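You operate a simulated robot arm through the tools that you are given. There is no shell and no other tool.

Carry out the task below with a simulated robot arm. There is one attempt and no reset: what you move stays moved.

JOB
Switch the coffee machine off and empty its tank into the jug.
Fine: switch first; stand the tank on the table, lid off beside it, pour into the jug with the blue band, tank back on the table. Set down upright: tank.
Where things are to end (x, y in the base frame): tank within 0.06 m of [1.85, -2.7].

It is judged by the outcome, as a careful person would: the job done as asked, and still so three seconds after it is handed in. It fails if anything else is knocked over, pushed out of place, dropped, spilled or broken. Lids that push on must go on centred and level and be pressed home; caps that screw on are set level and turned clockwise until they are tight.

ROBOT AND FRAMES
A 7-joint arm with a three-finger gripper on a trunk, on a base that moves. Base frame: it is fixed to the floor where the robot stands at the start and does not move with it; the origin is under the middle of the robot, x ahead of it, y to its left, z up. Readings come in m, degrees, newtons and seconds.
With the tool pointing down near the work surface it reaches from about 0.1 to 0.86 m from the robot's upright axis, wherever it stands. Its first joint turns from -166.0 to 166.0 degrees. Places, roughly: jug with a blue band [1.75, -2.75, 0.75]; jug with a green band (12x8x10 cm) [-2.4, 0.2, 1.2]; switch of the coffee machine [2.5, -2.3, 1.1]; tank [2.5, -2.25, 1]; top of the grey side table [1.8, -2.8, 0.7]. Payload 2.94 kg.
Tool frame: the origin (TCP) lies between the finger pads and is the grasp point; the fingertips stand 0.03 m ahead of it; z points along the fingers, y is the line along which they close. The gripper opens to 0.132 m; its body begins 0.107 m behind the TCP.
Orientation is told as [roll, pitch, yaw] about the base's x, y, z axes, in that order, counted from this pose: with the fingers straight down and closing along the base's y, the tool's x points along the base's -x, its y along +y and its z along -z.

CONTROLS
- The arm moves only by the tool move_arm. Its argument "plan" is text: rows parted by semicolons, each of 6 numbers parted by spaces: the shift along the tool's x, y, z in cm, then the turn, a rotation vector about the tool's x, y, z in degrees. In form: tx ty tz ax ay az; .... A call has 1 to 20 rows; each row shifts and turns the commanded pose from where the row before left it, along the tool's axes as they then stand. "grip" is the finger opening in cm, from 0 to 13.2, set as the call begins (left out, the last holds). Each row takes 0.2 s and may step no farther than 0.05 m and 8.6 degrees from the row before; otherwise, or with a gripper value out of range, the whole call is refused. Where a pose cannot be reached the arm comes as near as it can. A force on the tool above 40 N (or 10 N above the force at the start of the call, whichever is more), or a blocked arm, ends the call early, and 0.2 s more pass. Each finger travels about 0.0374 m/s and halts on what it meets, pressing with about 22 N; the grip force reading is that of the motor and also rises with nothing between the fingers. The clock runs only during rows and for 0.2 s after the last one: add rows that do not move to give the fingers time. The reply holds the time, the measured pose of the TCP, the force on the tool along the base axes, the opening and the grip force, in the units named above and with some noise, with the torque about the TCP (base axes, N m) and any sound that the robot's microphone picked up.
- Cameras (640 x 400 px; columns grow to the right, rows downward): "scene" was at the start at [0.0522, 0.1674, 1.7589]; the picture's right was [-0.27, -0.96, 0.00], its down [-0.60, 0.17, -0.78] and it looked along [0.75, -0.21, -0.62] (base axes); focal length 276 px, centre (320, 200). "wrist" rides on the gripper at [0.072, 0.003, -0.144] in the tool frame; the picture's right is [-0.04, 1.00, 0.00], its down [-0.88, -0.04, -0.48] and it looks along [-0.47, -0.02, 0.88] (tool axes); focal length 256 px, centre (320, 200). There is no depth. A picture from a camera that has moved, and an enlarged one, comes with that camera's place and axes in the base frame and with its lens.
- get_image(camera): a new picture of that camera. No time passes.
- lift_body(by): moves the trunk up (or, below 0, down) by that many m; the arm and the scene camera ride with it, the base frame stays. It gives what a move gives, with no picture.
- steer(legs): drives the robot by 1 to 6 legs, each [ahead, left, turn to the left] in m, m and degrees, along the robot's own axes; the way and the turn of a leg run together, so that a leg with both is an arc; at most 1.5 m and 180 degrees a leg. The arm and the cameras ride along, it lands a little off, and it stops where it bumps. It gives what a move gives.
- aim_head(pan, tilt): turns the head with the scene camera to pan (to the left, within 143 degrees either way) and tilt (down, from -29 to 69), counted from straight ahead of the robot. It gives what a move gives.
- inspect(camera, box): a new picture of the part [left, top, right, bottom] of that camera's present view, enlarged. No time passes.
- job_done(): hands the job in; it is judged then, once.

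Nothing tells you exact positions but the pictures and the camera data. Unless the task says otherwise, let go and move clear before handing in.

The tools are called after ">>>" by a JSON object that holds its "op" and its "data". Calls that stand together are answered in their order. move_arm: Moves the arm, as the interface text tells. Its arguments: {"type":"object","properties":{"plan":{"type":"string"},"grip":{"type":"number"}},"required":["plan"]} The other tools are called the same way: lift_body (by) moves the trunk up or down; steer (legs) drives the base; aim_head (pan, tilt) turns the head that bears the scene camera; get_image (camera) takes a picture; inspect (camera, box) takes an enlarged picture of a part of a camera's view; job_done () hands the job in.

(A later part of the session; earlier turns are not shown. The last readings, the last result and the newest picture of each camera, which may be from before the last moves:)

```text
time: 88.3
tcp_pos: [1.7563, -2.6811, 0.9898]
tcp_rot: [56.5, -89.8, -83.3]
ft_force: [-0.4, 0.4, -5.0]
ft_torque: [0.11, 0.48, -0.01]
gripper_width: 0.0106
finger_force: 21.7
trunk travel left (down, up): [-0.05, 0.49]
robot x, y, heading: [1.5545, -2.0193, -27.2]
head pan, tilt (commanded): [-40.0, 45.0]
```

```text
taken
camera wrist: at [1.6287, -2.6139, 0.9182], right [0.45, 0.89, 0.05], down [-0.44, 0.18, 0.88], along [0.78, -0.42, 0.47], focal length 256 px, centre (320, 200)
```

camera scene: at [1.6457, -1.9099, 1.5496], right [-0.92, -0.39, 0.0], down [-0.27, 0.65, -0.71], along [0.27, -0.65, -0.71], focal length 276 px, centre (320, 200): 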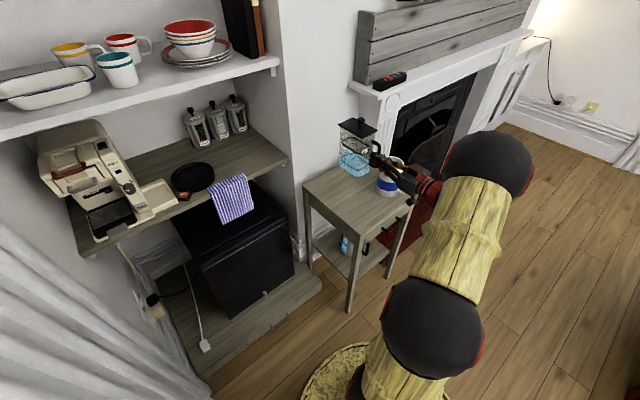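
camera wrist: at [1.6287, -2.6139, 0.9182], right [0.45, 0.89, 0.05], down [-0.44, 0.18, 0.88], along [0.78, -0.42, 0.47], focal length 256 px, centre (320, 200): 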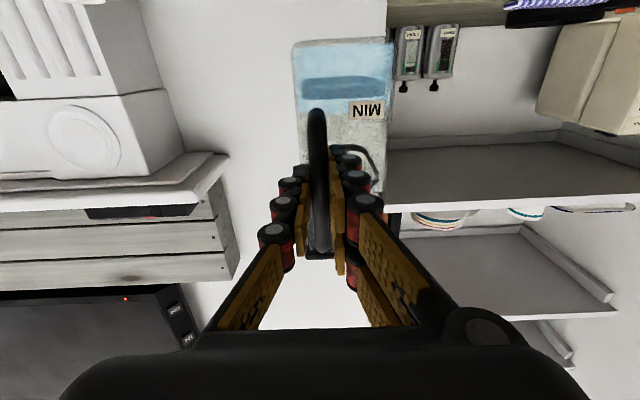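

Tank is above the planned spot (centre ≈ F 2.869, R 1.577, i.e. about [1.85, -2.70]). Lowering it, fast at first, then in small steps.

>>> {"op": "move_arm", "data": {"plan": "3 0 0 0 0 0; 3 0 0 0 0 0; 3 0 0 0 0 0; 3 0 0 0 0 0; 2 0 0 0 0 0; 1 0 0 0 0 0; 0 0 0 0 0 0"}}

>>> {"op": "inspect", "data": {"camera": "scene", "box": [290, 100, 430, 230]}}

>>> {"op": "get_image", "data": {"camera": "wrist"}}

```text
time: 89.9
tcp_pos: [1.7572, -2.6806, 0.8384]
tcp_rot: [56.9, -89.7, -83.7]
ft_force: [-0.1, -0.1, -4.9]
ft_torque: [0.12, 0.42, -0.02]
gripper_width: 0.0102
finger_force: 21.8
trunk travel left (down, up): [-0.05, 0.49]
robot x, y, heading: [1.5538, -2.0191, -27.1]
head pan, tilt (commanded): [-40.0, 45.0]
```

```text
3.08 times, centred on (360, 165) of scene
camera zoom: at [1.6457, -1.91, 1.5497], right [-0.92, -0.39, 0.0], down [-0.27, 0.65, -0.71], along [0.27, -0.65, -0.71], focal length 850 px, centre (197, 308)
```

zoom: 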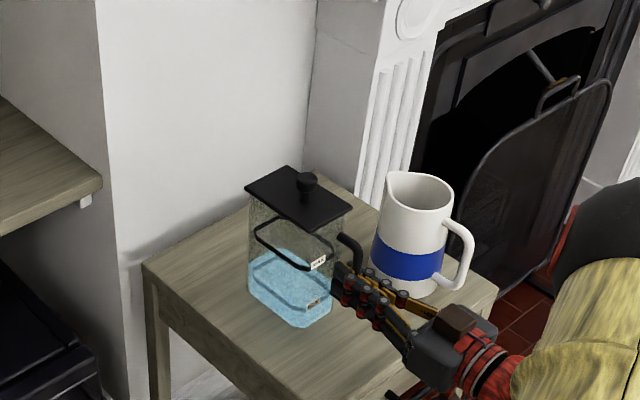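

```text
taken
camera wrist: at [1.6304, -2.6126, 0.7667], right [0.45, 0.89, 0.05], down [-0.44, 0.18, 0.88], along [0.78, -0.42, 0.47], focal length 256 px, centre (320, 200)
```

wrist: 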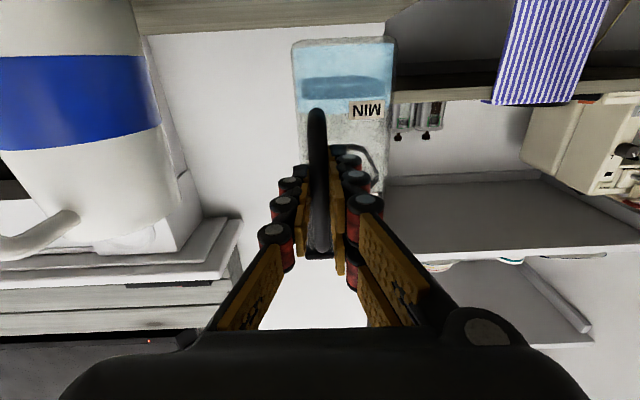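

Alignment is good, the gripper and the jug are well separated. Lowering further, with an eye on the force.

>>> {"op": "move_arm", "data": {"plan": "0.6 0 0 0 0 0; 0.6 0 0 0 0 0; 0.6 0 0 0 0 0; 0.6 0 0 0 0 0; 0.4 0 0 0 0 0; 0 0 0 0 0 0"}}

>>> {"op": "get_image", "data": {"camera": "wrist"}}

```text
time: 91.3
tcp_pos: [1.7576, -2.6797, 0.8111]
tcp_rot: [58.2, -89.7, -84.9]
ft_force: [-0.2, -0.2, -5.4]
ft_torque: [0.12, 0.48, 0.0]
gripper_width: 0.0105
finger_force: 21.5
trunk travel left (down, up): [-0.05, 0.49]
robot x, y, heading: [1.5542, -2.0184, -27.2]
head pan, tilt (commanded): [-40.0, 45.0]
```

```text
taken
camera wrist: at [1.6297, -2.6119, 0.739], right [0.45, 0.89, 0.05], down [-0.44, 0.18, 0.88], along [0.78, -0.42, 0.47], focal length 256 px, centre (320, 200)
```

wrist: 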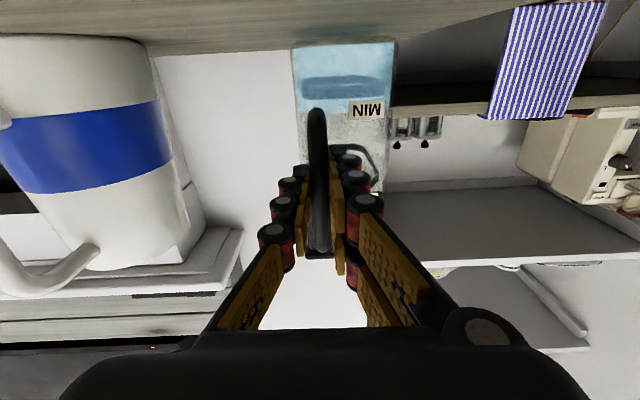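

About a centimetre to go by my estimate. Continuing in 3 mm steps.

>>> {"op": "move_arm", "data": {"plan": "0.3 0 0 0 0 0; 0.3 0 0 0 0 0; 0.3 0 0 0 0 0; 0 0 0 0 0 0"}}

```text
time: 92.3
tcp_pos: [1.7551, -2.6789, 0.805]
tcp_rot: [104.9, -89.9, -131.6]
ft_force: [-4.4, 0.6, 7.8]
ft_torque: [-0.25, -0.43, -0.08]
gripper_width: 0.0108
finger_force: 22.0
trunk travel left (down, up): [-0.05, 0.49]
robot x, y, heading: [1.5559, -2.0122, -27.3]
head pan, tilt (commanded): [-40.0, 45.0]
```

Contact: the table now carries the tank. I'll ease off a touch and check that it stands level.

>>> {"op": "move_arm", "data": {"plan": "-0.15 0 0 0 0 0; 0 0 0 0 0 0"}}

>>> {"op": "inspect", "data": {"camera": "scene", "box": [290, 100, 430, 230]}}

>>> {"op": "get_image", "data": {"camera": "wrist"}}

```text
time: 92.9
tcp_pos: [1.7555, -2.6788, 0.8038]
tcp_rot: [59.0, -89.8, -85.7]
ft_force: [-2.2, -1.2, 5.2]
ft_torque: [-0.2, -0.11, -0.02]
gripper_width: 0.0105
finger_force: 22.6
trunk travel left (down, up): [-0.05, 0.49]
robot x, y, heading: [1.5532, -2.018, -27.3]
head pan, tilt (commanded): [-40.0, 45.0]
```

```text
3.08 times, centred on (360, 165) of scene
camera zoom: at [1.6452, -1.9093, 1.5496], right [-0.92, -0.39, 0.0], down [-0.27, 0.65, -0.71], along [0.27, -0.65, -0.71], focal length 850 px, centre (197, 308)
```

zoom: 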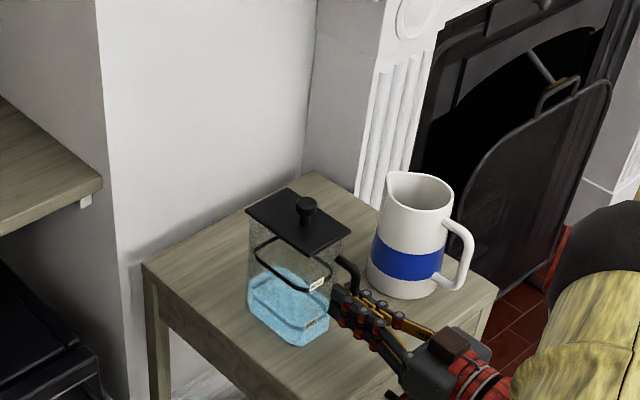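

```text
taken
camera wrist: at [1.6288, -2.6116, 0.7318], right [0.45, 0.89, 0.05], down [-0.44, 0.18, 0.88], along [0.78, -0.42, 0.47], focal length 256 px, centre (320, 200)
```

wrist: 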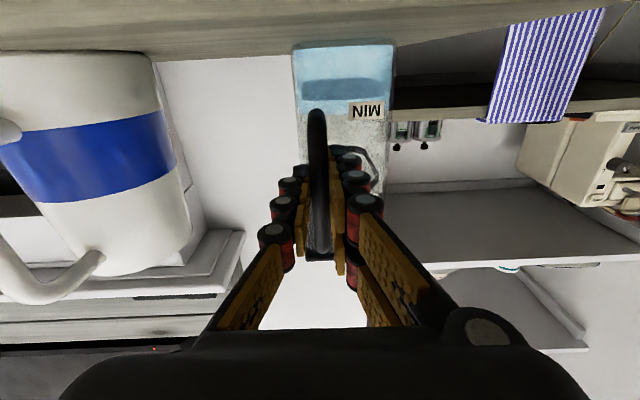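

It stands flat on the table. Easing the last of the pressure and opening the fingers.

>>> {"op": "move_arm", "data": {"plan": "-0.15 0 0 0 0 0; 0 0 0 0 0 0; 0 0 0 0 0 0"}}

>>> {"op": "move_arm", "data": {"plan": "0 0 0 0 0 0; 0 0 0 0 0 0; 0 0 0 0 0 0; 0 0 0 0 0 0; 0 0 0 0 0 0", "grip": 6}}

>>> {"op": "get_image", "data": {"camera": "wrist"}}

```text
time: 93.7
tcp_pos: [1.756, -2.6797, 0.8043]
tcp_rot: [53.2, -89.5, -79.9]
ft_force: [-0.5, -0.3, -5.7]
ft_torque: [0.14, 0.44, 0.0]
gripper_width: 0.0108
finger_force: 22.4
trunk travel left (down, up): [-0.05, 0.49]
robot x, y, heading: [1.5566, -2.0179, -27.2]
head pan, tilt (commanded): [-40.0, 45.0]
```

```text
time: 94.9
tcp_pos: [1.7564, -2.6789, 0.8058]
tcp_rot: [59.3, -89.8, -86.0]
ft_force: [0.2, 0.4, -1.3]
ft_torque: [0.04, 0.0, 0.01]
gripper_width: 0.0599
finger_force: 0.1
trunk travel left (down, up): [-0.05, 0.49]
robot x, y, heading: [1.556, -2.0155, -27.5]
head pan, tilt (commanded): [-40.0, 45.0]
```

```text
taken
camera wrist: at [1.6288, -2.6119, 0.7336], right [0.45, 0.89, 0.05], down [-0.44, 0.18, 0.88], along [0.78, -0.42, 0.47], focal length 256 px, centre (320, 200)
```

wrist: 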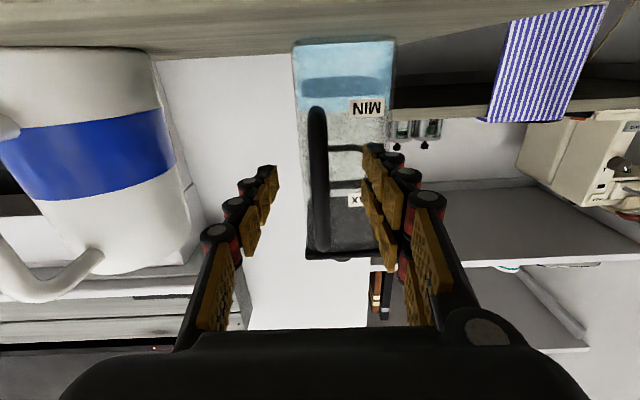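

Released; the tank stands by itself. Now I back away, rise, and turn the hand to point straight down for the lid's knob.

>>> {"op": "move_arm", "data": {"plan": "0 0 -2 0 0 0; 0 0 -3 0 0 0; 0 0 -3 0 0 0; -4 0 0 0 0 0; -5 0 0 0 0 0; -5 0 0 0 0 0; -5 0 0 0 0 0; -5 0 0 0 0 0; 0 0 0 0 0 0"}}

>>> {"op": "move_arm", "data": {"plan": "0 0 0 0 8.2 0; 0 0 0 0 8.2 0; 0 0 0 0 8.2 0; 0 0 0 0 8.2 0; 0 0 0 0 8.2 0; 0 0 0 0 8.2 0; 0 0 0 0 8.2 0; 0 0 0 0 8.2 0; 0 0 0 0 8.2 0; 0 0 0 0 8.2 0; 0 0 0 0 8 0; 0 0 0 0 0 0"}}

>>> {"op": "get_image", "data": {"camera": "wrist"}}

>>> {"op": "get_image", "data": {"camera": "scene"}}

```text
time: 96.9
tcp_pos: [1.6858, -2.6435, 1.044]
tcp_rot: [59.9, -89.7, -86.7]
ft_force: [0.3, 0.7, 0.8]
ft_torque: [0.0, 0.0, -0.01]
gripper_width: 0.0597
finger_force: 0.1
trunk travel left (down, up): [-0.05, 0.49]
robot x, y, heading: [1.5523, -2.0125, -27.5]
head pan, tilt (commanded): [-40.0, 45.0]
```

```text
time: 99.5
tcp_pos: [1.6845, -2.6452, 1.0457]
tcp_rot: [0.4, -16.5, -26.9]
ft_force: [-0.3, -1.7, -0.6]
ft_torque: [0.03, 0.01, 0.0]
gripper_width: 0.0601
finger_force: 0.0
out of reach, approached as far as the arm can: row 10, 11
trunk travel left (down, up): [-0.05, 0.49]
robot x, y, heading: [1.5538, -2.0182, -27.2]
head pan, tilt (commanded): [-40.0, 45.0]
```

```text
taken
camera wrist: at [1.5876, -2.5934, 1.1627], right [0.49, 0.87, 0.02], down [0.61, -0.36, 0.7], along [0.62, -0.33, -0.71], focal length 256 px, centre (320, 200)
```

wrist: 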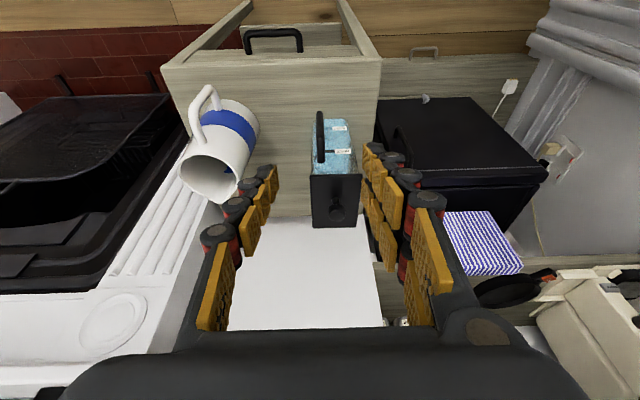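

```text
taken
camera scene: at [1.6455, -1.9097, 1.5496], right [-0.92, -0.39, 0.0], down [-0.27, 0.65, -0.71], along [0.27, -0.65, -0.71], focal length 276 px, centre (320, 200)
```

scene: 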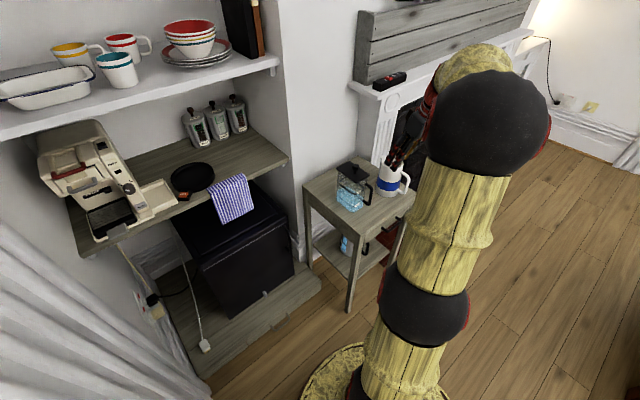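

The hand is at 73° down (the last bit out of reach with the trunk this low), which should suffice. Zooming in to locate the knob precisely.

>>> {"op": "inspect", "data": {"camera": "wrist", "box": [280, 90, 400, 240]}}

>>> {"op": "inspect", "data": {"camera": "scene", "box": [320, 140, 420, 220]}}

```text
2.67 times, centred on (340, 165) of wrist
camera zoom: at [1.5876, -2.5934, 1.1627], right [0.49, 0.87, 0.02], down [0.61, -0.36, 0.7], along [0.62, -0.33, -0.71], focal length 683 px, centre (267, 293)
```

zoom: 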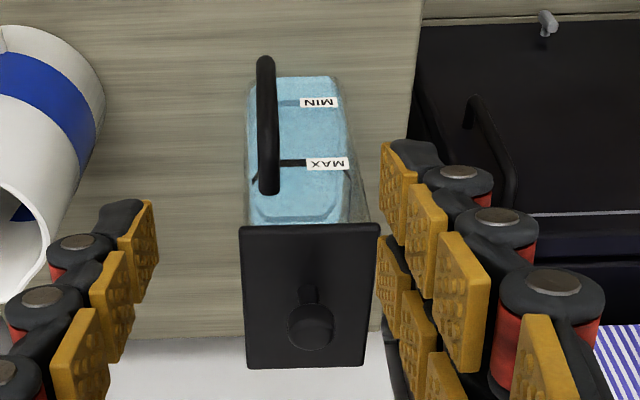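

```text
5.00 times, centred on (370, 180) of scene
camera zoom: at [1.6455, -1.9097, 1.5496], right [-0.92, -0.39, 0.0], down [-0.27, 0.65, -0.71], along [0.27, -0.65, -0.71], focal length 1381 px, centre (70, 300)
```

zoom: 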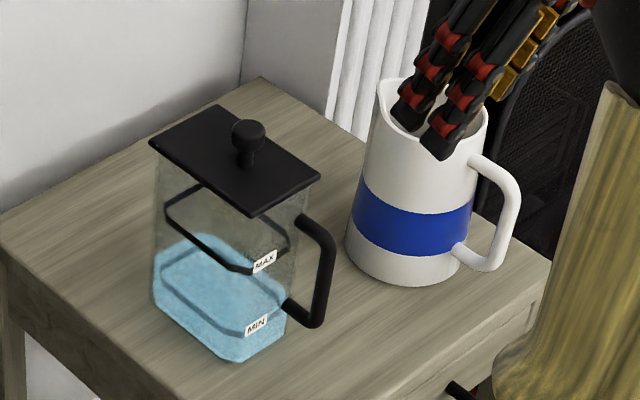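

The knob head is at about [1.835, -2.699, 0.920], lid top z≈0.891, and the tank centre is within 2 cm of the goal. I'll move over the knob, trying to come to vertical there.

>>> {"op": "move_arm", "data": {"plan": "-3.7 0.5 1.1 0 0 0; -3.7 0.5 1.1 0 0 0; -3.7 0.5 1.1 0 0 0; -3.7 0.5 1.1 0 0 0; 0 0 0 0 8 0; 0 0 0 0 8 0; 0 0 0 0 0 0"}}

>>> {"op": "get_image", "data": {"camera": "wrist"}}

>>> {"op": "inspect", "data": {"camera": "scene", "box": [310, 110, 430, 220]}}

```text
time: 101.1
tcp_pos: [1.814, -2.6833, 1.0274]
tcp_rot: [1.3, -17.9, -26.9]
ft_force: [-0.4, -0.2, 0.4]
ft_torque: [-0.04, 0.01, 0.03]
gripper_width: 0.0603
finger_force: 0.1
out of reach, approached as far as the arm can: row 2, 3, 4, 5, 6
trunk travel left (down, up): [-0.05, 0.49]
robot x, y, heading: [1.5523, -2.0164, -27.1]
head pan, tilt (commanded): [-40.0, 45.0]
```

```text
taken
camera wrist: at [1.7126, -2.6318, 1.1418], right [0.48, 0.88, 0.03], down [0.59, -0.36, 0.72], along [0.64, -0.33, -0.69], focal length 256 px, centre (320, 200)
```

wrist: 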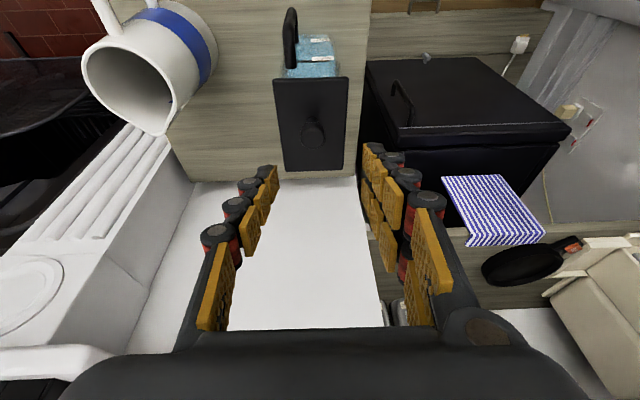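

```text
3.64 times, centred on (370, 165) of scene
camera zoom: at [1.6456, -1.9096, 1.5496], right [-0.92, -0.39, 0.0], down [-0.27, 0.65, -0.71], along [0.27, -0.65, -0.71], focal length 1004 px, centre (138, 327)
```

zoom: 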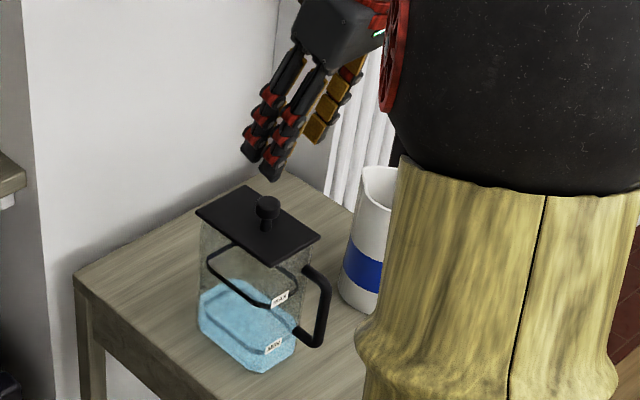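

I'm at the arm's reach limit this high with the trunk low. Raising the trunk 0.15 m gives the downward-pointing hand proper room.

>>> {"op": "lift_body", "data": {"by": 0.15}}

>>> {"op": "move_arm", "data": {"plan": "0 0 3 0 4 0; 0 0 3 0 4 0; 0 0 3 0 4 0; 0 0 3 0 4 0; 0 0 2 0 2 0; 0 0 0 0 0 0"}}

>>> {"op": "get_image", "data": {"camera": "wrist"}}

```text
time: 102.9
tcp_pos: [1.8147, -2.6831, 1.176]
tcp_rot: [1.3, -17.9, -26.9]
ft_force: [0.5, 0.2, 0.2]
ft_torque: [0.0, -0.03, -0.02]
gripper_width: 0.0601
finger_force: 0.1
trunk travel left (down, up): [-0.2, 0.34]
robot x, y, heading: [1.5538, -2.0169, -27.6]
head pan, tilt (commanded): [-40.0, 45.0]
```

```text
time: 104.3
tcp_pos: [1.832, -2.669, 1.0228]
tcp_rot: [7.5, -11.4, -26.5]
ft_force: [-0.5, 0.3, 0.5]
ft_torque: [-0.04, -0.01, 0.04]
gripper_width: 0.0601
finger_force: 0.1
out of reach, approached as far as the arm can: row 1, 2, 3, 4, 5
trunk travel left (down, up): [-0.2, 0.34]
robot x, y, heading: [1.5573, -2.0155, -27.1]
head pan, tilt (commanded): [-40.0, 45.0]
```

```text
taken
camera wrist: at [1.7365, -2.6387, 1.1482], right [0.46, 0.88, 0.13], down [0.64, -0.43, 0.63], along [0.61, -0.2, -0.76], focal length 256 px, centre (320, 200)
```

wrist: 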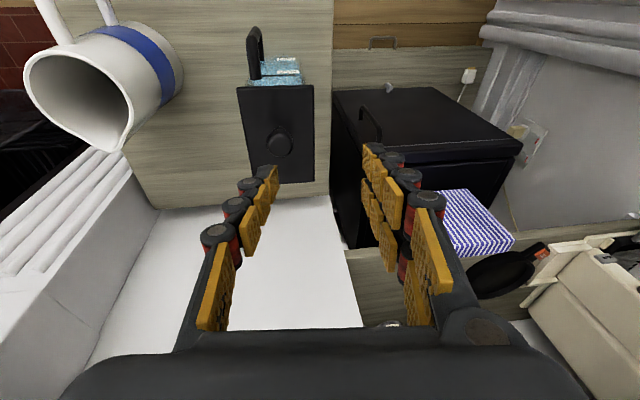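

A wrist joint seems to limit the yaw here rather than reach. The knob is round, so I'll yaw the hand clockwise, which should ease the wrist, and level it out.

>>> {"op": "move_arm", "data": {"plan": "0 0 0 0 0 8; 0 0 0 0 0 8; 0 0 0 0 0 8; 0 0 0 0 0 0"}}

```text
time: 105.3
tcp_pos: [1.8308, -2.6635, 1.0142]
tcp_rot: [11.5, -7.0, -50.5]
ft_force: [-0.4, -0.6, 0.6]
ft_torque: [0.0, 0.04, -0.01]
gripper_width: 0.06
finger_force: 0.0
out of reach, approached as far as the arm can: row 1, 2, 3
trunk travel left (down, up): [-0.2, 0.34]
robot x, y, heading: [1.5531, -2.0193, -27.5]
head pan, tilt (commanded): [-40.0, 45.0]
```

By my reckoning the last wrist joint was near its stop with the old yaw; with the new yaw it should be free. Levelling the hand to vertical now.

>>> {"op": "move_arm", "data": {"plan": "0 0 0 5.75 3.5 0; 0 0 0 5.75 3.5 0; 0 0 0 0 0 0"}}

```text
time: 106.1
tcp_pos: [1.8302, -2.6618, 1.0144]
tcp_rot: [11.5, -7.0, -50.5]
ft_force: [0.5, -0.1, 0.2]
ft_torque: [0.03, 0.02, -0.01]
gripper_width: 0.0602
finger_force: 0.0
out of reach, approached as far as the arm can: row 1, 2
trunk travel left (down, up): [-0.2, 0.34]
robot x, y, heading: [1.5547, -2.0169, -27.5]
head pan, tilt (commanded): [-40.0, 45.0]
```

The wrist won't go vertical in this arm posture. A slanted grip works just as well for a round knob, so I'll undo the yaw and settle at roughly 60° down instead.

>>> {"op": "move_arm", "data": {"plan": "0 0 -1 0 0 -8; 0 0 -1 0 0 -8; 0 0 -1 0 -4 -8; 0 0 0 0 -6 0; 0 0 0 0 -6 0; 0 0 0 0 0 0"}}

```text
refused: row 3 steps farther than a row can; nothing moved
```

>>> {"op": "move_arm", "data": {"plan": "0 0 -1 0 0 -8; 0 0 -1 0 0 -8; 0 0 -1 0 0 -8; 0 0 0 0 -5 0; 0 0 0 0 -6 0; 0 0 0 0 -6 0; 0 0 0 0 0 0"}}

>>> {"op": "get_image", "data": {"camera": "wrist"}}

```text
time: 107.7
tcp_pos: [1.8231, -2.6623, 1.043]
tcp_rot: [8.6, -28.0, -29.0]
ft_force: [-0.5, -0.2, 0.1]
ft_torque: [0.03, -0.01, 0.01]
gripper_width: 0.0601
finger_force: 0.0
trunk travel left (down, up): [-0.2, 0.34]
robot x, y, heading: [1.553, -2.0161, -27.3]
head pan, tilt (commanded): [-40.0, 45.0]
```

```text
taken
camera wrist: at [1.7002, -2.6153, 1.1355], right [0.45, 0.88, 0.15], down [0.44, -0.37, 0.82], along [0.78, -0.31, -0.55], focal length 256 px, centre (320, 200)
```

wrist: 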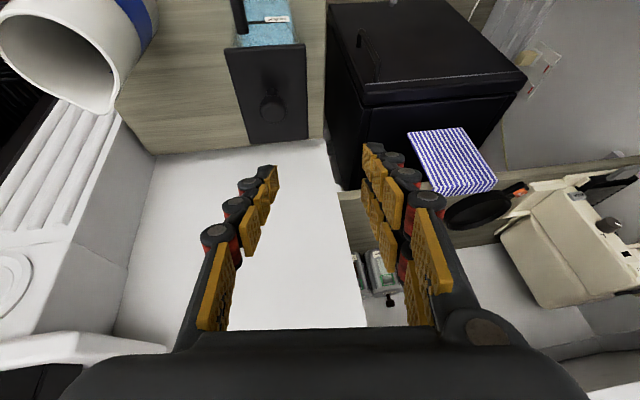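

That pose is fully reachable. I'll take the roll out, centre over the knob, and come down part-way.

>>> {"op": "move_arm", "data": {"plan": "0 0 0 8.4 0 0; -1.5 -1.4 0.8 0 0 0; 0 -1.4 0 0 0 0; 2 0 2.5 0 0 0; 0 0 0 0 0 0"}}

>>> {"op": "get_image", "data": {"camera": "wrist"}}

>>> {"op": "inspect", "data": {"camera": "scene", "box": [310, 140, 430, 250]}}

```text
time: 108.9
tcp_pos: [1.8175, -2.6923, 1.0096]
tcp_rot: [0.2, -27.8, -29.1]
ft_force: [0.2, 0.7, -0.5]
ft_torque: [0.04, -0.03, 0.01]
gripper_width: 0.0602
finger_force: 0.1
trunk travel left (down, up): [-0.2, 0.34]
robot x, y, heading: [1.5541, -2.0196, -27.2]
head pan, tilt (commanded): [-40.0, 45.0]
```

```text
taken
camera wrist: at [1.7057, -2.6261, 1.1033], right [0.52, 0.86, 0.02], down [0.47, -0.3, 0.83], along [0.72, -0.42, -0.56], focal length 256 px, centre (320, 200)
```

wrist: 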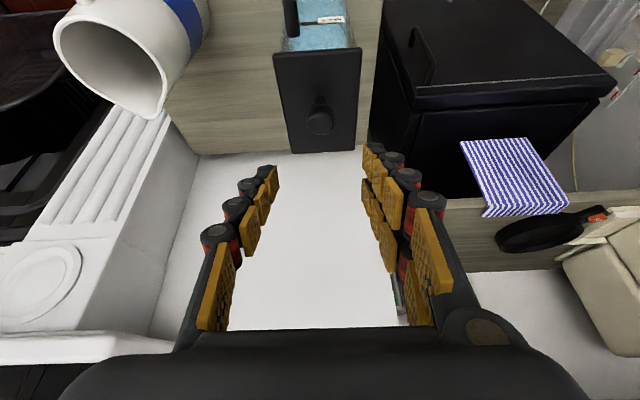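

```text
3.64 times, centred on (370, 195) of scene
camera zoom: at [1.6458, -1.91, 1.6997], right [-0.92, -0.39, 0.0], down [-0.27, 0.65, -0.71], along [0.27, -0.65, -0.71], focal length 1004 px, centre (138, 218)
```

zoom: 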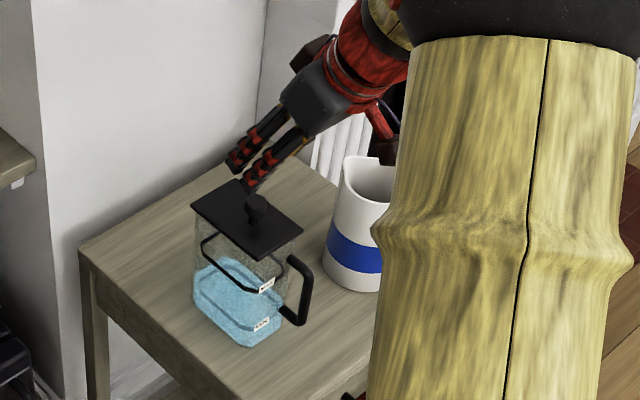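

Aligned over the knob and everything is reachable. Descending around the knob in small steps.

>>> {"op": "move_arm", "data": {"plan": "0.65 0.1 1.68 0 0 0; 0.65 0.1 1.68 0 0 0; 0.65 0 1.68 0 0 0; 0 0 0 0 0 0"}}

>>> {"op": "get_image", "data": {"camera": "wrist"}}

>>> {"op": "inspect", "data": {"camera": "scene", "box": [310, 140, 430, 250]}}

```text
time: 109.9
tcp_pos: [1.8263, -2.6935, 0.9575]
tcp_rot: [0.1, -27.9, -29.1]
ft_force: [0.1, -0.6, 0.2]
ft_torque: [0.01, -0.01, -0.01]
gripper_width: 0.06
finger_force: 0.2
trunk travel left (down, up): [-0.2, 0.34]
robot x, y, heading: [1.5594, -2.0209, -27.0]
head pan, tilt (commanded): [-40.0, 45.0]
```

```text
taken
camera wrist: at [1.713, -2.6277, 1.0504], right [0.52, 0.86, 0.02], down [0.47, -0.3, 0.83], along [0.72, -0.42, -0.56], focal length 256 px, centre (320, 200)
```

wrist: 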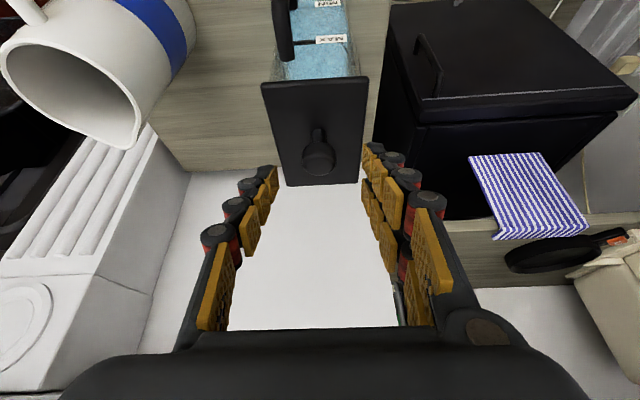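

```text
3.64 times, centred on (370, 195) of scene
camera zoom: at [1.6457, -1.9098, 1.6997], right [-0.92, -0.39, 0.0], down [-0.27, 0.65, -0.71], along [0.27, -0.65, -0.71], focal length 1004 px, centre (138, 218)
```

zoom: 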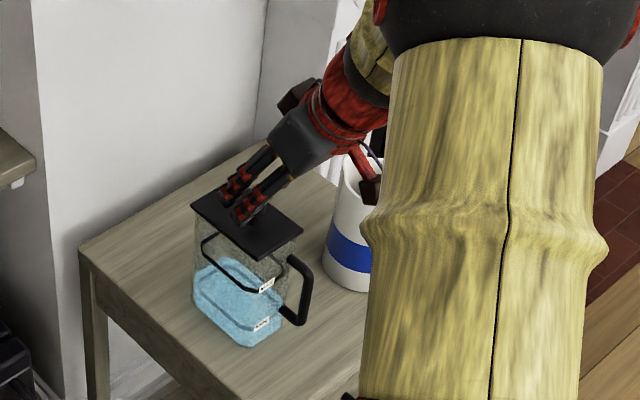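

The knob is centred between the fingers. Last 2 cm down, then close.

>>> {"op": "move_arm", "data": {"plan": "0.46 0 0.86 0 0 0; 0.46 0 0.86 0 0 0; 0 0 0 0 0 0"}}

>>> {"op": "get_image", "data": {"camera": "wrist"}}

```text
time: 110.7
tcp_pos: [1.8268, -2.694, 0.9369]
tcp_rot: [0.1, -27.9, -29.0]
ft_force: [0.0, 0.2, -0.8]
ft_torque: [-0.01, 0.0, 0.02]
gripper_width: 0.0602
finger_force: 0.1
trunk travel left (down, up): [-0.2, 0.34]
robot x, y, heading: [1.5553, -2.0159, -27.4]
head pan, tilt (commanded): [-40.0, 45.0]
```

```text
taken
camera wrist: at [1.7139, -2.6279, 1.0308], right [0.52, 0.86, 0.02], down [0.47, -0.3, 0.83], along [0.72, -0.42, -0.56], focal length 256 px, centre (320, 200)
```

wrist: 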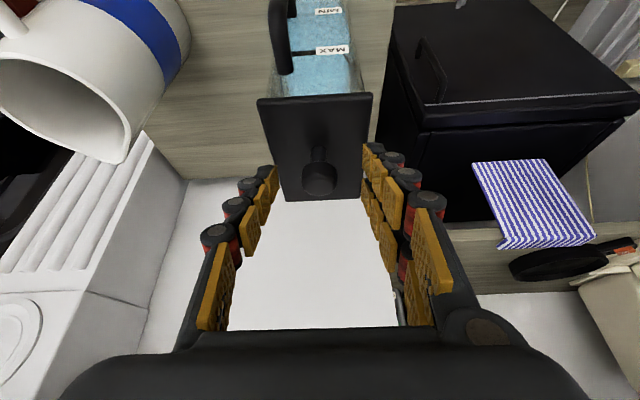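

The knob head sits between the tip pads. Closing on it.

>>> {"op": "move_arm", "data": {"plan": "0 0 0 0 0 0; 0 0 0 0 0 0; 0 0 0 0 0 0; 0 0 0 0 0 0; 0 0 0 0 0 0; 0 0 0 0 0 0", "grip": 0}}

>>> {"op": "get_image", "data": {"camera": "wrist"}}

>>> {"op": "inspect", "data": {"camera": "scene", "box": [310, 140, 430, 250]}}

```text
time: 112.1
tcp_pos: [1.8274, -2.6936, 0.9373]
tcp_rot: [0.2, -27.9, -29.1]
ft_force: [0.2, 0.2, -0.5]
ft_torque: [0.0, 0.03, -0.04]
gripper_width: 0.0232
finger_force: 22.0
trunk travel left (down, up): [-0.2, 0.34]
robot x, y, heading: [1.5552, -2.0157, -27.1]
head pan, tilt (commanded): [-40.0, 45.0]
heard: snap
```

```text
taken
camera wrist: at [1.7139, -2.6279, 1.0308], right [0.52, 0.86, 0.02], down [0.47, -0.3, 0.83], along [0.72, -0.42, -0.56], focal length 256 px, centre (320, 200)
```

wrist: 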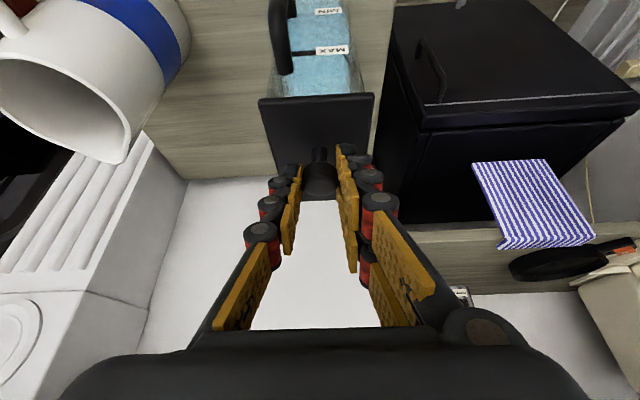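

```text
3.64 times, centred on (370, 195) of scene
camera zoom: at [1.6457, -1.9096, 1.6996], right [-0.92, -0.39, 0.0], down [-0.27, 0.65, -0.71], along [0.27, -0.65, -0.71], focal length 1004 px, centre (138, 218)
```

zoom: 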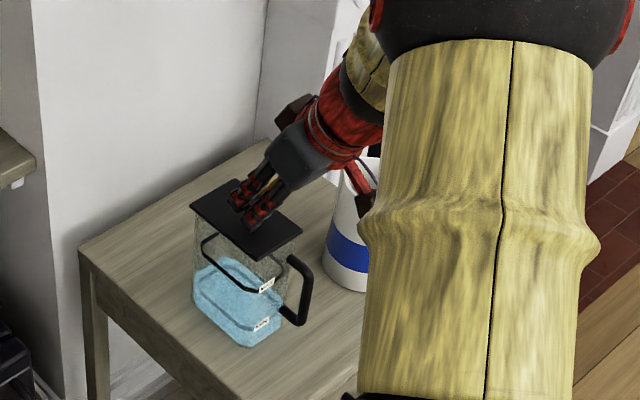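

The knob is gripped (2.3 cm); a snap was heard, perhaps the lid's catch letting go. Lifting gently by 2 cm and watching whether only the lid rises.

>>> {"op": "move_arm", "data": {"plan": "-0.24 0 -0.44 0 0 0; -0.24 0 -0.44 0 0 0; -0.24 0 -0.44 0 0 0; -0.24 0 -0.44 0 0 0; 0 0 0 0 0 0"}}

>>> {"op": "get_image", "data": {"camera": "wrist"}}

>>> {"op": "inspect", "data": {"camera": "scene", "box": [310, 140, 430, 250]}}

```text
time: 113.3
tcp_pos: [1.8269, -2.6939, 0.9582]
tcp_rot: [0.1, -27.8, -29.0]
ft_force: [-0.8, -0.2, -0.1]
ft_torque: [0.01, 0.04, -0.01]
gripper_width: 0.0234
finger_force: 22.0
trunk travel left (down, up): [-0.2, 0.34]
robot x, y, heading: [1.5549, -2.0157, -27.7]
head pan, tilt (commanded): [-40.0, 45.0]
```

```text
taken
camera wrist: at [1.7133, -2.6284, 1.0512], right [0.52, 0.86, 0.02], down [0.47, -0.3, 0.83], along [0.72, -0.42, -0.56], focal length 256 px, centre (320, 200)
```

wrist: 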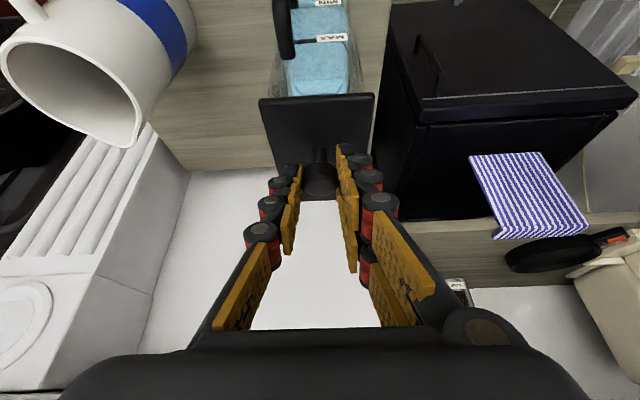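

```text
3.64 times, centred on (370, 195) of scene
camera zoom: at [1.6456, -1.9096, 1.6996], right [-0.92, -0.39, 0.0], down [-0.27, 0.65, -0.71], along [0.27, -0.65, -0.71], focal length 1004 px, centre (138, 218)
```

zoom: 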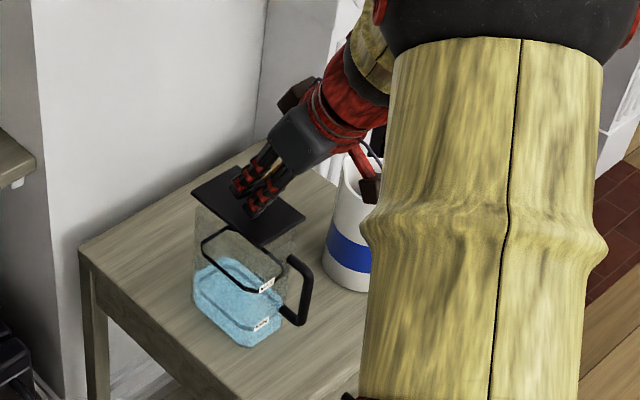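

Only the lid rises; the tank stays put. I'll lift it well clear, then turn it clockwise about the vertical so that the hand will be beside, not above, the tank when I lay the lid down behind it.

>>> {"op": "move_arm", "data": {"plan": "-0.94 0 -1.77 0 0 0; -0.94 0 -1.77 0 0 0; -0.94 0 -1.77 0 0 0; -0.94 0 -1.77 0 0 0; 0 0 0 3.75 0 7.06; 0 0 0 3.75 0 7.06; 0 0 0 3.75 0 7.06; 0 0 0 3.75 0 7.06; 0 0 0 0 0 0"}}

>>> {"op": "get_image", "data": {"camera": "wrist"}}

>>> {"op": "get_image", "data": {"camera": "scene"}}

```text
time: 115.3
tcp_pos: [1.824, -2.6847, 1.0245]
tcp_rot: [0.0, -28.0, -60.1]
ft_force: [0.4, -0.6, -0.1]
ft_torque: [-0.02, 0.03, -0.05]
gripper_width: 0.0229
finger_force: 22.3
out of reach, approached as far as the arm can: row 8
trunk travel left (down, up): [-0.2, 0.34]
robot x, y, heading: [1.5538, -2.0146, -27.1]
head pan, tilt (commanded): [-40.0, 45.0]
```

```text
taken
camera wrist: at [1.7605, -2.5697, 1.1176], right [0.88, 0.47, 0.02], down [0.24, -0.5, 0.83], along [0.4, -0.73, -0.56], focal length 256 px, centre (320, 200)
```

wrist: 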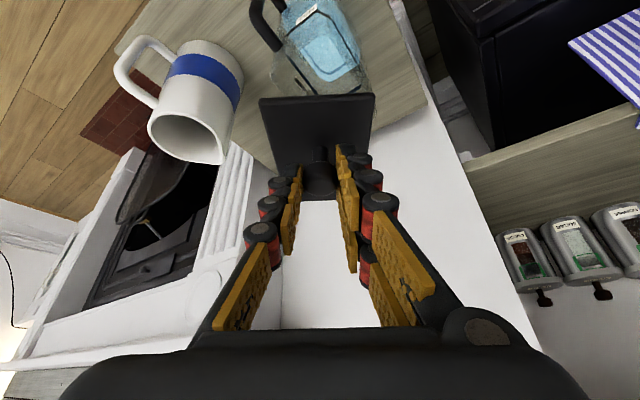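

```text
taken
camera scene: at [1.6457, -1.9093, 1.6996], right [-0.92, -0.39, 0.0], down [-0.27, 0.65, -0.71], along [0.27, -0.65, -0.71], focal length 276 px, centre (320, 200)
```

scene: 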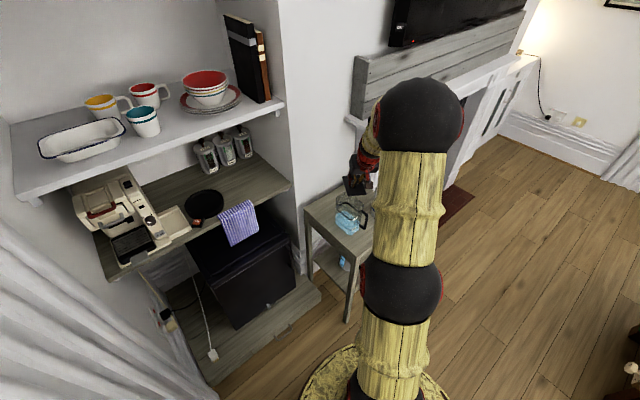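

Turning further right runs into the wrist limit, and the free patch of table behind the jug-tank gap is a bit far. I'll turn the hand back and shift the base 0.18 m to the right (clear of the table leg), which brings that patch into easy reach.

>>> {"op": "move_arm", "data": {"plan": "0 0 0 -3.75 0 -7.06; 0 0 0 -3.75 0 -7.06; 0 0 0 -3.75 0 -7.06; 0 0 0 -3.75 0 -7.06; 0 0 0 0 0 0"}}

>>> {"op": "steer", "data": {"legs": [[0, -0.18, 0]]}}

>>> {"op": "get_image", "data": {"camera": "wrist"}}

>>> {"op": "get_image", "data": {"camera": "scene"}}

```text
time: 116.5
tcp_pos: [1.8239, -2.6852, 1.0243]
tcp_rot: [0.2, -27.9, -29.0]
ft_force: [-0.5, -0.1, -0.1]
ft_torque: [0.02, 0.02, -0.01]
gripper_width: 0.023
finger_force: 22.1
trunk travel left (down, up): [-0.2, 0.34]
robot x, y, heading: [1.5536, -2.0181, -27.4]
head pan, tilt (commanded): [-40.0, 45.0]
```

```text
time: 118.0
tcp_pos: [1.7428, -2.8429, 1.0244]
tcp_rot: [0.1, -27.7, -29.0]
ft_force: [0.7, -0.2, -0.4]
ft_torque: [-0.02, -0.01, -0.01]
gripper_width: 0.0233
finger_force: 22.1
trunk travel left (down, up): [-0.2, 0.34]
robot x, y, heading: [1.4716, -2.1741, -27.3]
head pan, tilt (commanded): [-40.0, 45.0]
```

```text
taken
camera wrist: at [1.6287, -2.7767, 1.1169], right [0.52, 0.85, 0.02], down [0.47, -0.3, 0.83], along [0.72, -0.42, -0.56], focal length 256 px, centre (320, 200)
```

wrist: 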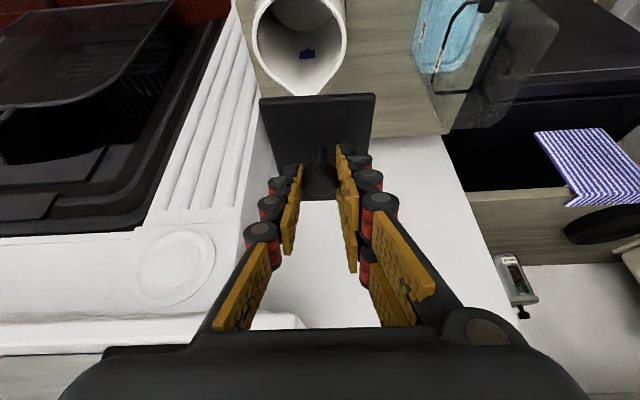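

```text
taken
camera scene: at [1.5646, -2.0673, 1.6996], right [-0.92, -0.39, 0.0], down [-0.27, 0.65, -0.71], along [0.27, -0.65, -0.71], focal length 276 px, centre (320, 200)
```

scene: 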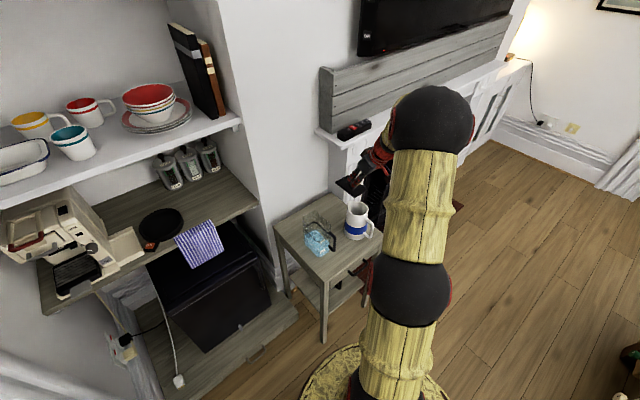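

I notice something blue inside the jug. Let me look closely before going on.

>>> {"op": "inspect", "data": {"camera": "wrist", "box": [230, 0, 370, 110]}}

>>> {"op": "inspect", "data": {"camera": "scene", "box": [270, 160, 390, 270]}}

```text
3.64 times, centred on (300, 55) of wrist
camera zoom: at [1.6287, -2.7767, 1.1169], right [0.52, 0.85, 0.02], down [0.47, -0.3, 0.83], along [0.72, -0.42, -0.56], focal length 931 px, centre (393, 727)
```

zoom: 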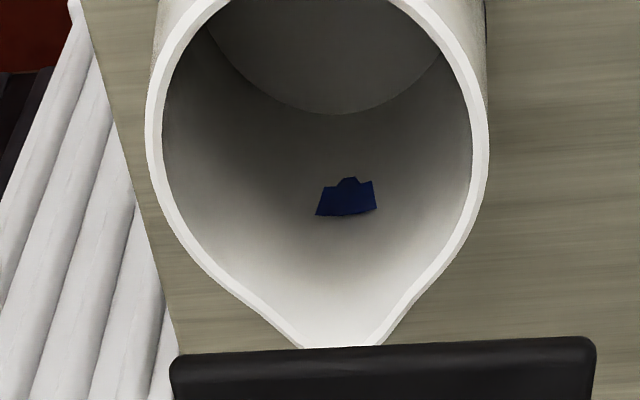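

```text
3.64 times, centred on (330, 215) of scene
camera zoom: at [1.5646, -2.0673, 1.6996], right [-0.92, -0.39, 0.0], down [-0.27, 0.65, -0.71], along [0.27, -0.65, -0.71], focal length 1004 px, centre (284, 146)
```

zoom: 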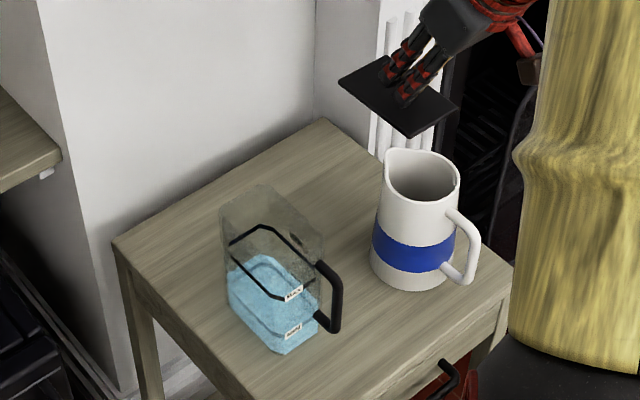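

That patch is just the band's colour showing through the inner wall at the spout; the jug is empty. Now I'll carry the lid forward over the free patch behind the gap between tank and jug.

>>> {"op": "move_arm", "data": {"plan": "-3.65 1.45 1.92 0 0 0; -3.65 1.45 1.92 0 0 0; -3.65 1.45 1.92 0 0 0; -3.65 1.45 1.92 0 0 0; 0 0 0 0 0 0"}}

>>> {"op": "inspect", "data": {"camera": "scene", "box": [270, 130, 390, 270]}}

>>> {"op": "get_image", "data": {"camera": "wrist"}}

```text
time: 119.2
tcp_pos: [1.9149, -2.8727, 1.0259]
tcp_rot: [0.2, -27.8, -29.1]
ft_force: [-0.3, 1.0, -0.2]
ft_torque: [-0.01, 0.04, 0.0]
gripper_width: 0.0231
finger_force: 21.9
trunk travel left (down, up): [-0.2, 0.34]
robot x, y, heading: [1.4701, -2.1738, -27.2]
head pan, tilt (commanded): [-40.0, 45.0]
```

```text
2.86 times, centred on (330, 200) of scene
camera zoom: at [1.5652, -2.0669, 1.6996], right [-0.92, -0.39, 0.0], down [-0.27, 0.65, -0.71], along [0.27, -0.65, -0.71], focal length 789 px, centre (291, 200)
```

zoom: 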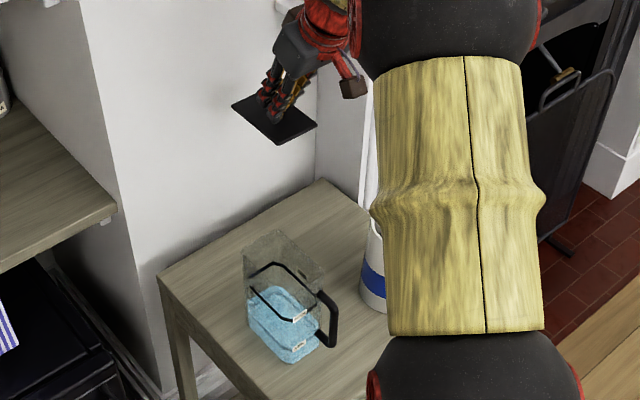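

```text
taken
camera wrist: at [1.8016, -2.8065, 1.1191], right [0.52, 0.85, 0.02], down [0.47, -0.3, 0.83], along [0.72, -0.42, -0.56], focal length 256 px, centre (320, 200)
```

wrist: 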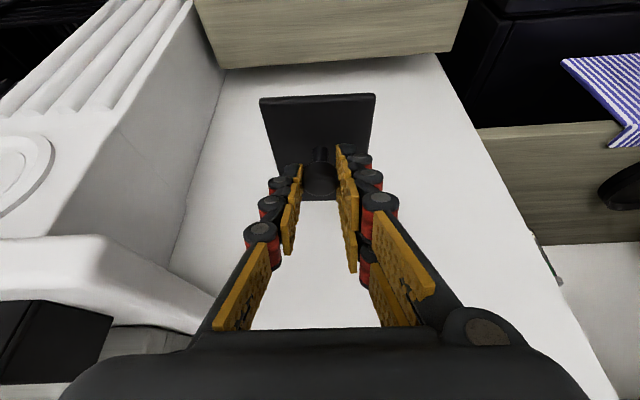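

The lid is above the free patch. Lowering it: first 18 cm, then gently to contact.

>>> {"op": "move_arm", "data": {"plan": "1.68 0 3.19 0 0 0; 1.68 0 3.19 0 0 0; 1.68 0 3.19 0 0 0; 1.68 0 3.19 0 0 0; 1.68 0 3.19 0 0 0; 0 0 0 0 0 0"}}

>>> {"op": "get_image", "data": {"camera": "wrist"}}

>>> {"op": "inspect", "data": {"camera": "scene", "box": [270, 130, 390, 270]}}

```text
time: 120.6
tcp_pos: [1.9153, -2.8745, 0.8441]
tcp_rot: [0.1, -27.8, -29.2]
ft_force: [-0.8, 0.2, -0.7]
ft_torque: [0.0, -0.01, 0.01]
gripper_width: 0.0229
finger_force: 21.5
trunk travel left (down, up): [-0.2, 0.34]
robot x, y, heading: [1.4764, -2.1752, -27.6]
head pan, tilt (commanded): [-40.0, 45.0]
```

```text
taken
camera wrist: at [1.8021, -2.8079, 0.9371], right [0.52, 0.85, 0.02], down [0.47, -0.3, 0.83], along [0.72, -0.42, -0.56], focal length 256 px, centre (320, 200)
```

wrist: 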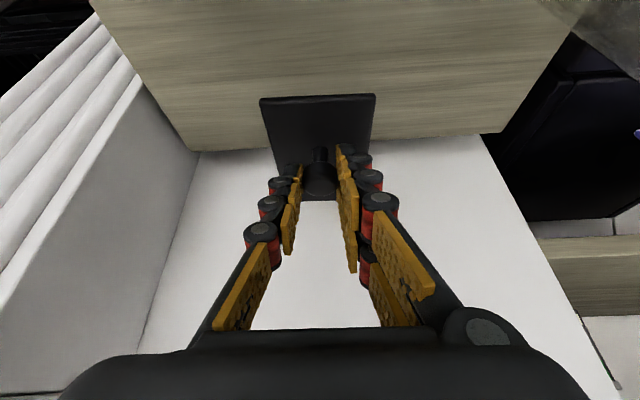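

```text
2.86 times, centred on (330, 200) of scene
camera zoom: at [1.565, -2.0673, 1.6997], right [-0.92, -0.39, 0.0], down [-0.27, 0.65, -0.71], along [0.27, -0.65, -0.71], focal length 789 px, centre (291, 200)
```

zoom: 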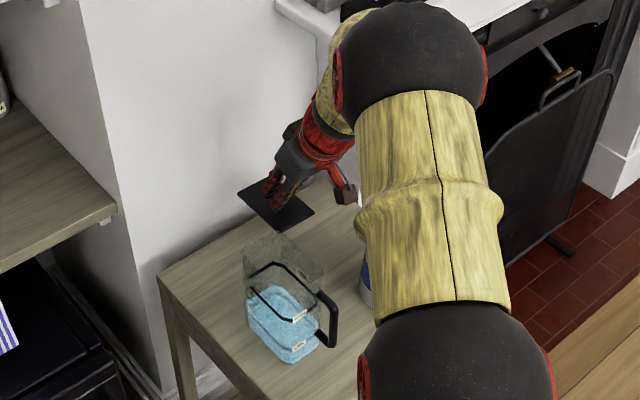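

The lid's far edge would come right at the table's back edge, so I'll shift it 1.2 cm nearer and 1 cm left, then continue down.

>>> {"op": "move_arm", "data": {"plan": "1.06 1 -0.56 0 0 0; 0.7 0 1.33 0 0 0; 0.7 0 1.33 0 0 0; 0.7 0 1.33 0 0 0; 0.23 0 0.44 0 0 0; 0 0 0 0 0 0"}}

>>> {"op": "get_image", "data": {"camera": "wrist"}}

>>> {"op": "inspect", "data": {"camera": "scene", "box": [270, 130, 390, 270]}}

```text
time: 122.0
tcp_pos: [1.9084, -2.8581, 0.7947]
tcp_rot: [0.2, -27.8, -29.2]
ft_force: [0.2, 0.6, -0.9]
ft_torque: [-0.06, 0.03, 0.0]
gripper_width: 0.023
finger_force: 21.5
trunk travel left (down, up): [-0.2, 0.34]
robot x, y, heading: [1.4721, -2.1769, -27.4]
head pan, tilt (commanded): [-40.0, 45.0]
```

```text
taken
camera wrist: at [1.7959, -2.7912, 0.8872], right [0.52, 0.85, 0.02], down [0.47, -0.3, 0.83], along [0.72, -0.42, -0.56], focal length 256 px, centre (320, 200)
```

wrist: 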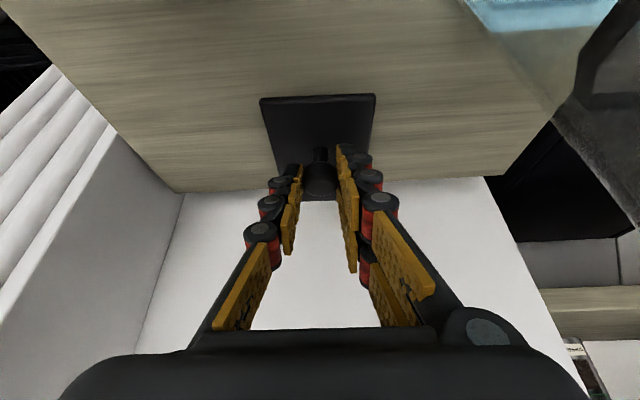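

```text
2.86 times, centred on (330, 200) of scene
camera zoom: at [1.5649, -2.067, 1.6996], right [-0.92, -0.39, 0.0], down [-0.27, 0.65, -0.71], along [0.27, -0.65, -0.71], focal length 789 px, centre (291, 200)
```

zoom: 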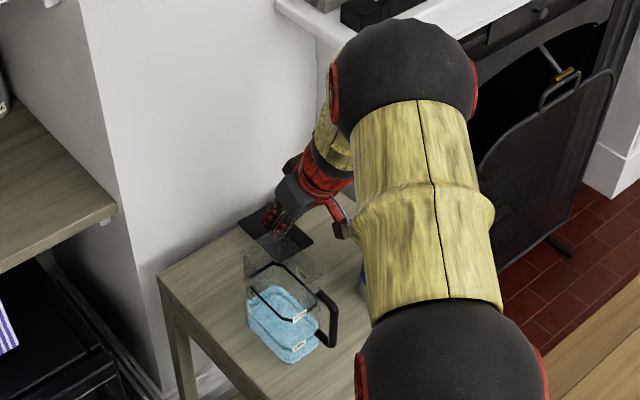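

Still about 2 cm above the table; I'll pull in another centimetre for margin and feel for contact.

>>> {"op": "move_arm", "data": {"plan": "0.88 0 -0.47 0 0 0; 0.23 0 0.44 0 0 0; 0.23 0 0.44 0 0 0; 0.14 0 0.27 0 0 0; 0.14 0 0.27 0 0 0; 0 0 0 0 0 0"}}

```text
time: 123.4
tcp_pos: [1.9015, -2.8516, 0.7787]
tcp_rot: [0.2, -27.8, -29.1]
ft_force: [-0.3, 0.1, -0.5]
ft_torque: [-0.03, 0.02, 0.0]
gripper_width: 0.0228
finger_force: 21.9
trunk travel left (down, up): [-0.2, 0.34]
robot x, y, heading: [1.4723, -2.1696, -27.4]
head pan, tilt (commanded): [-40.0, 45.0]
```

>>> {"op": "move_arm", "data": {"plan": "0.14 0 0.27 0 0 0; 0.14 0 0.27 0 0 0; 0.14 0 0.27 0 0 0; 0 0 0 0 0 0"}}

>>> {"op": "get_image", "data": {"camera": "wrist"}}

```text
time: 124.4
tcp_pos: [1.9013, -2.8527, 0.7722]
tcp_rot: [-0.1, -28.0, -28.9]
ft_force: [1.5, 0.2, 9.5]
ft_torque: [-0.3, 0.14, 0.04]
gripper_width: 0.0231
finger_force: 21.5
trunk travel left (down, up): [-0.2, 0.34]
robot x, y, heading: [1.4742, -2.1725, -27.2]
head pan, tilt (commanded): [-40.0, 45.0]
```

```text
taken
camera wrist: at [1.7874, -2.7864, 0.8641], right [0.52, 0.86, 0.02], down [0.46, -0.3, 0.83], along [0.72, -0.42, -0.55], focal length 256 px, centre (320, 200)
```

wrist: 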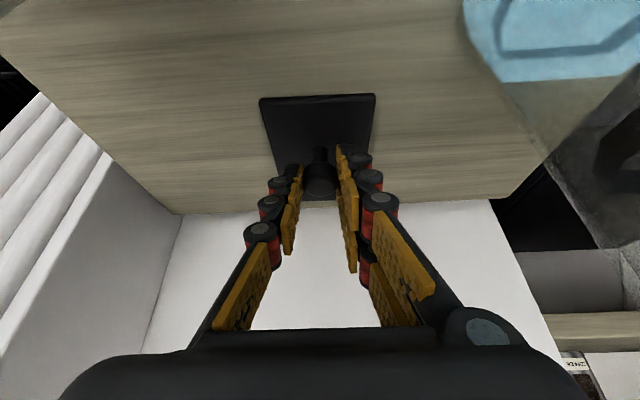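

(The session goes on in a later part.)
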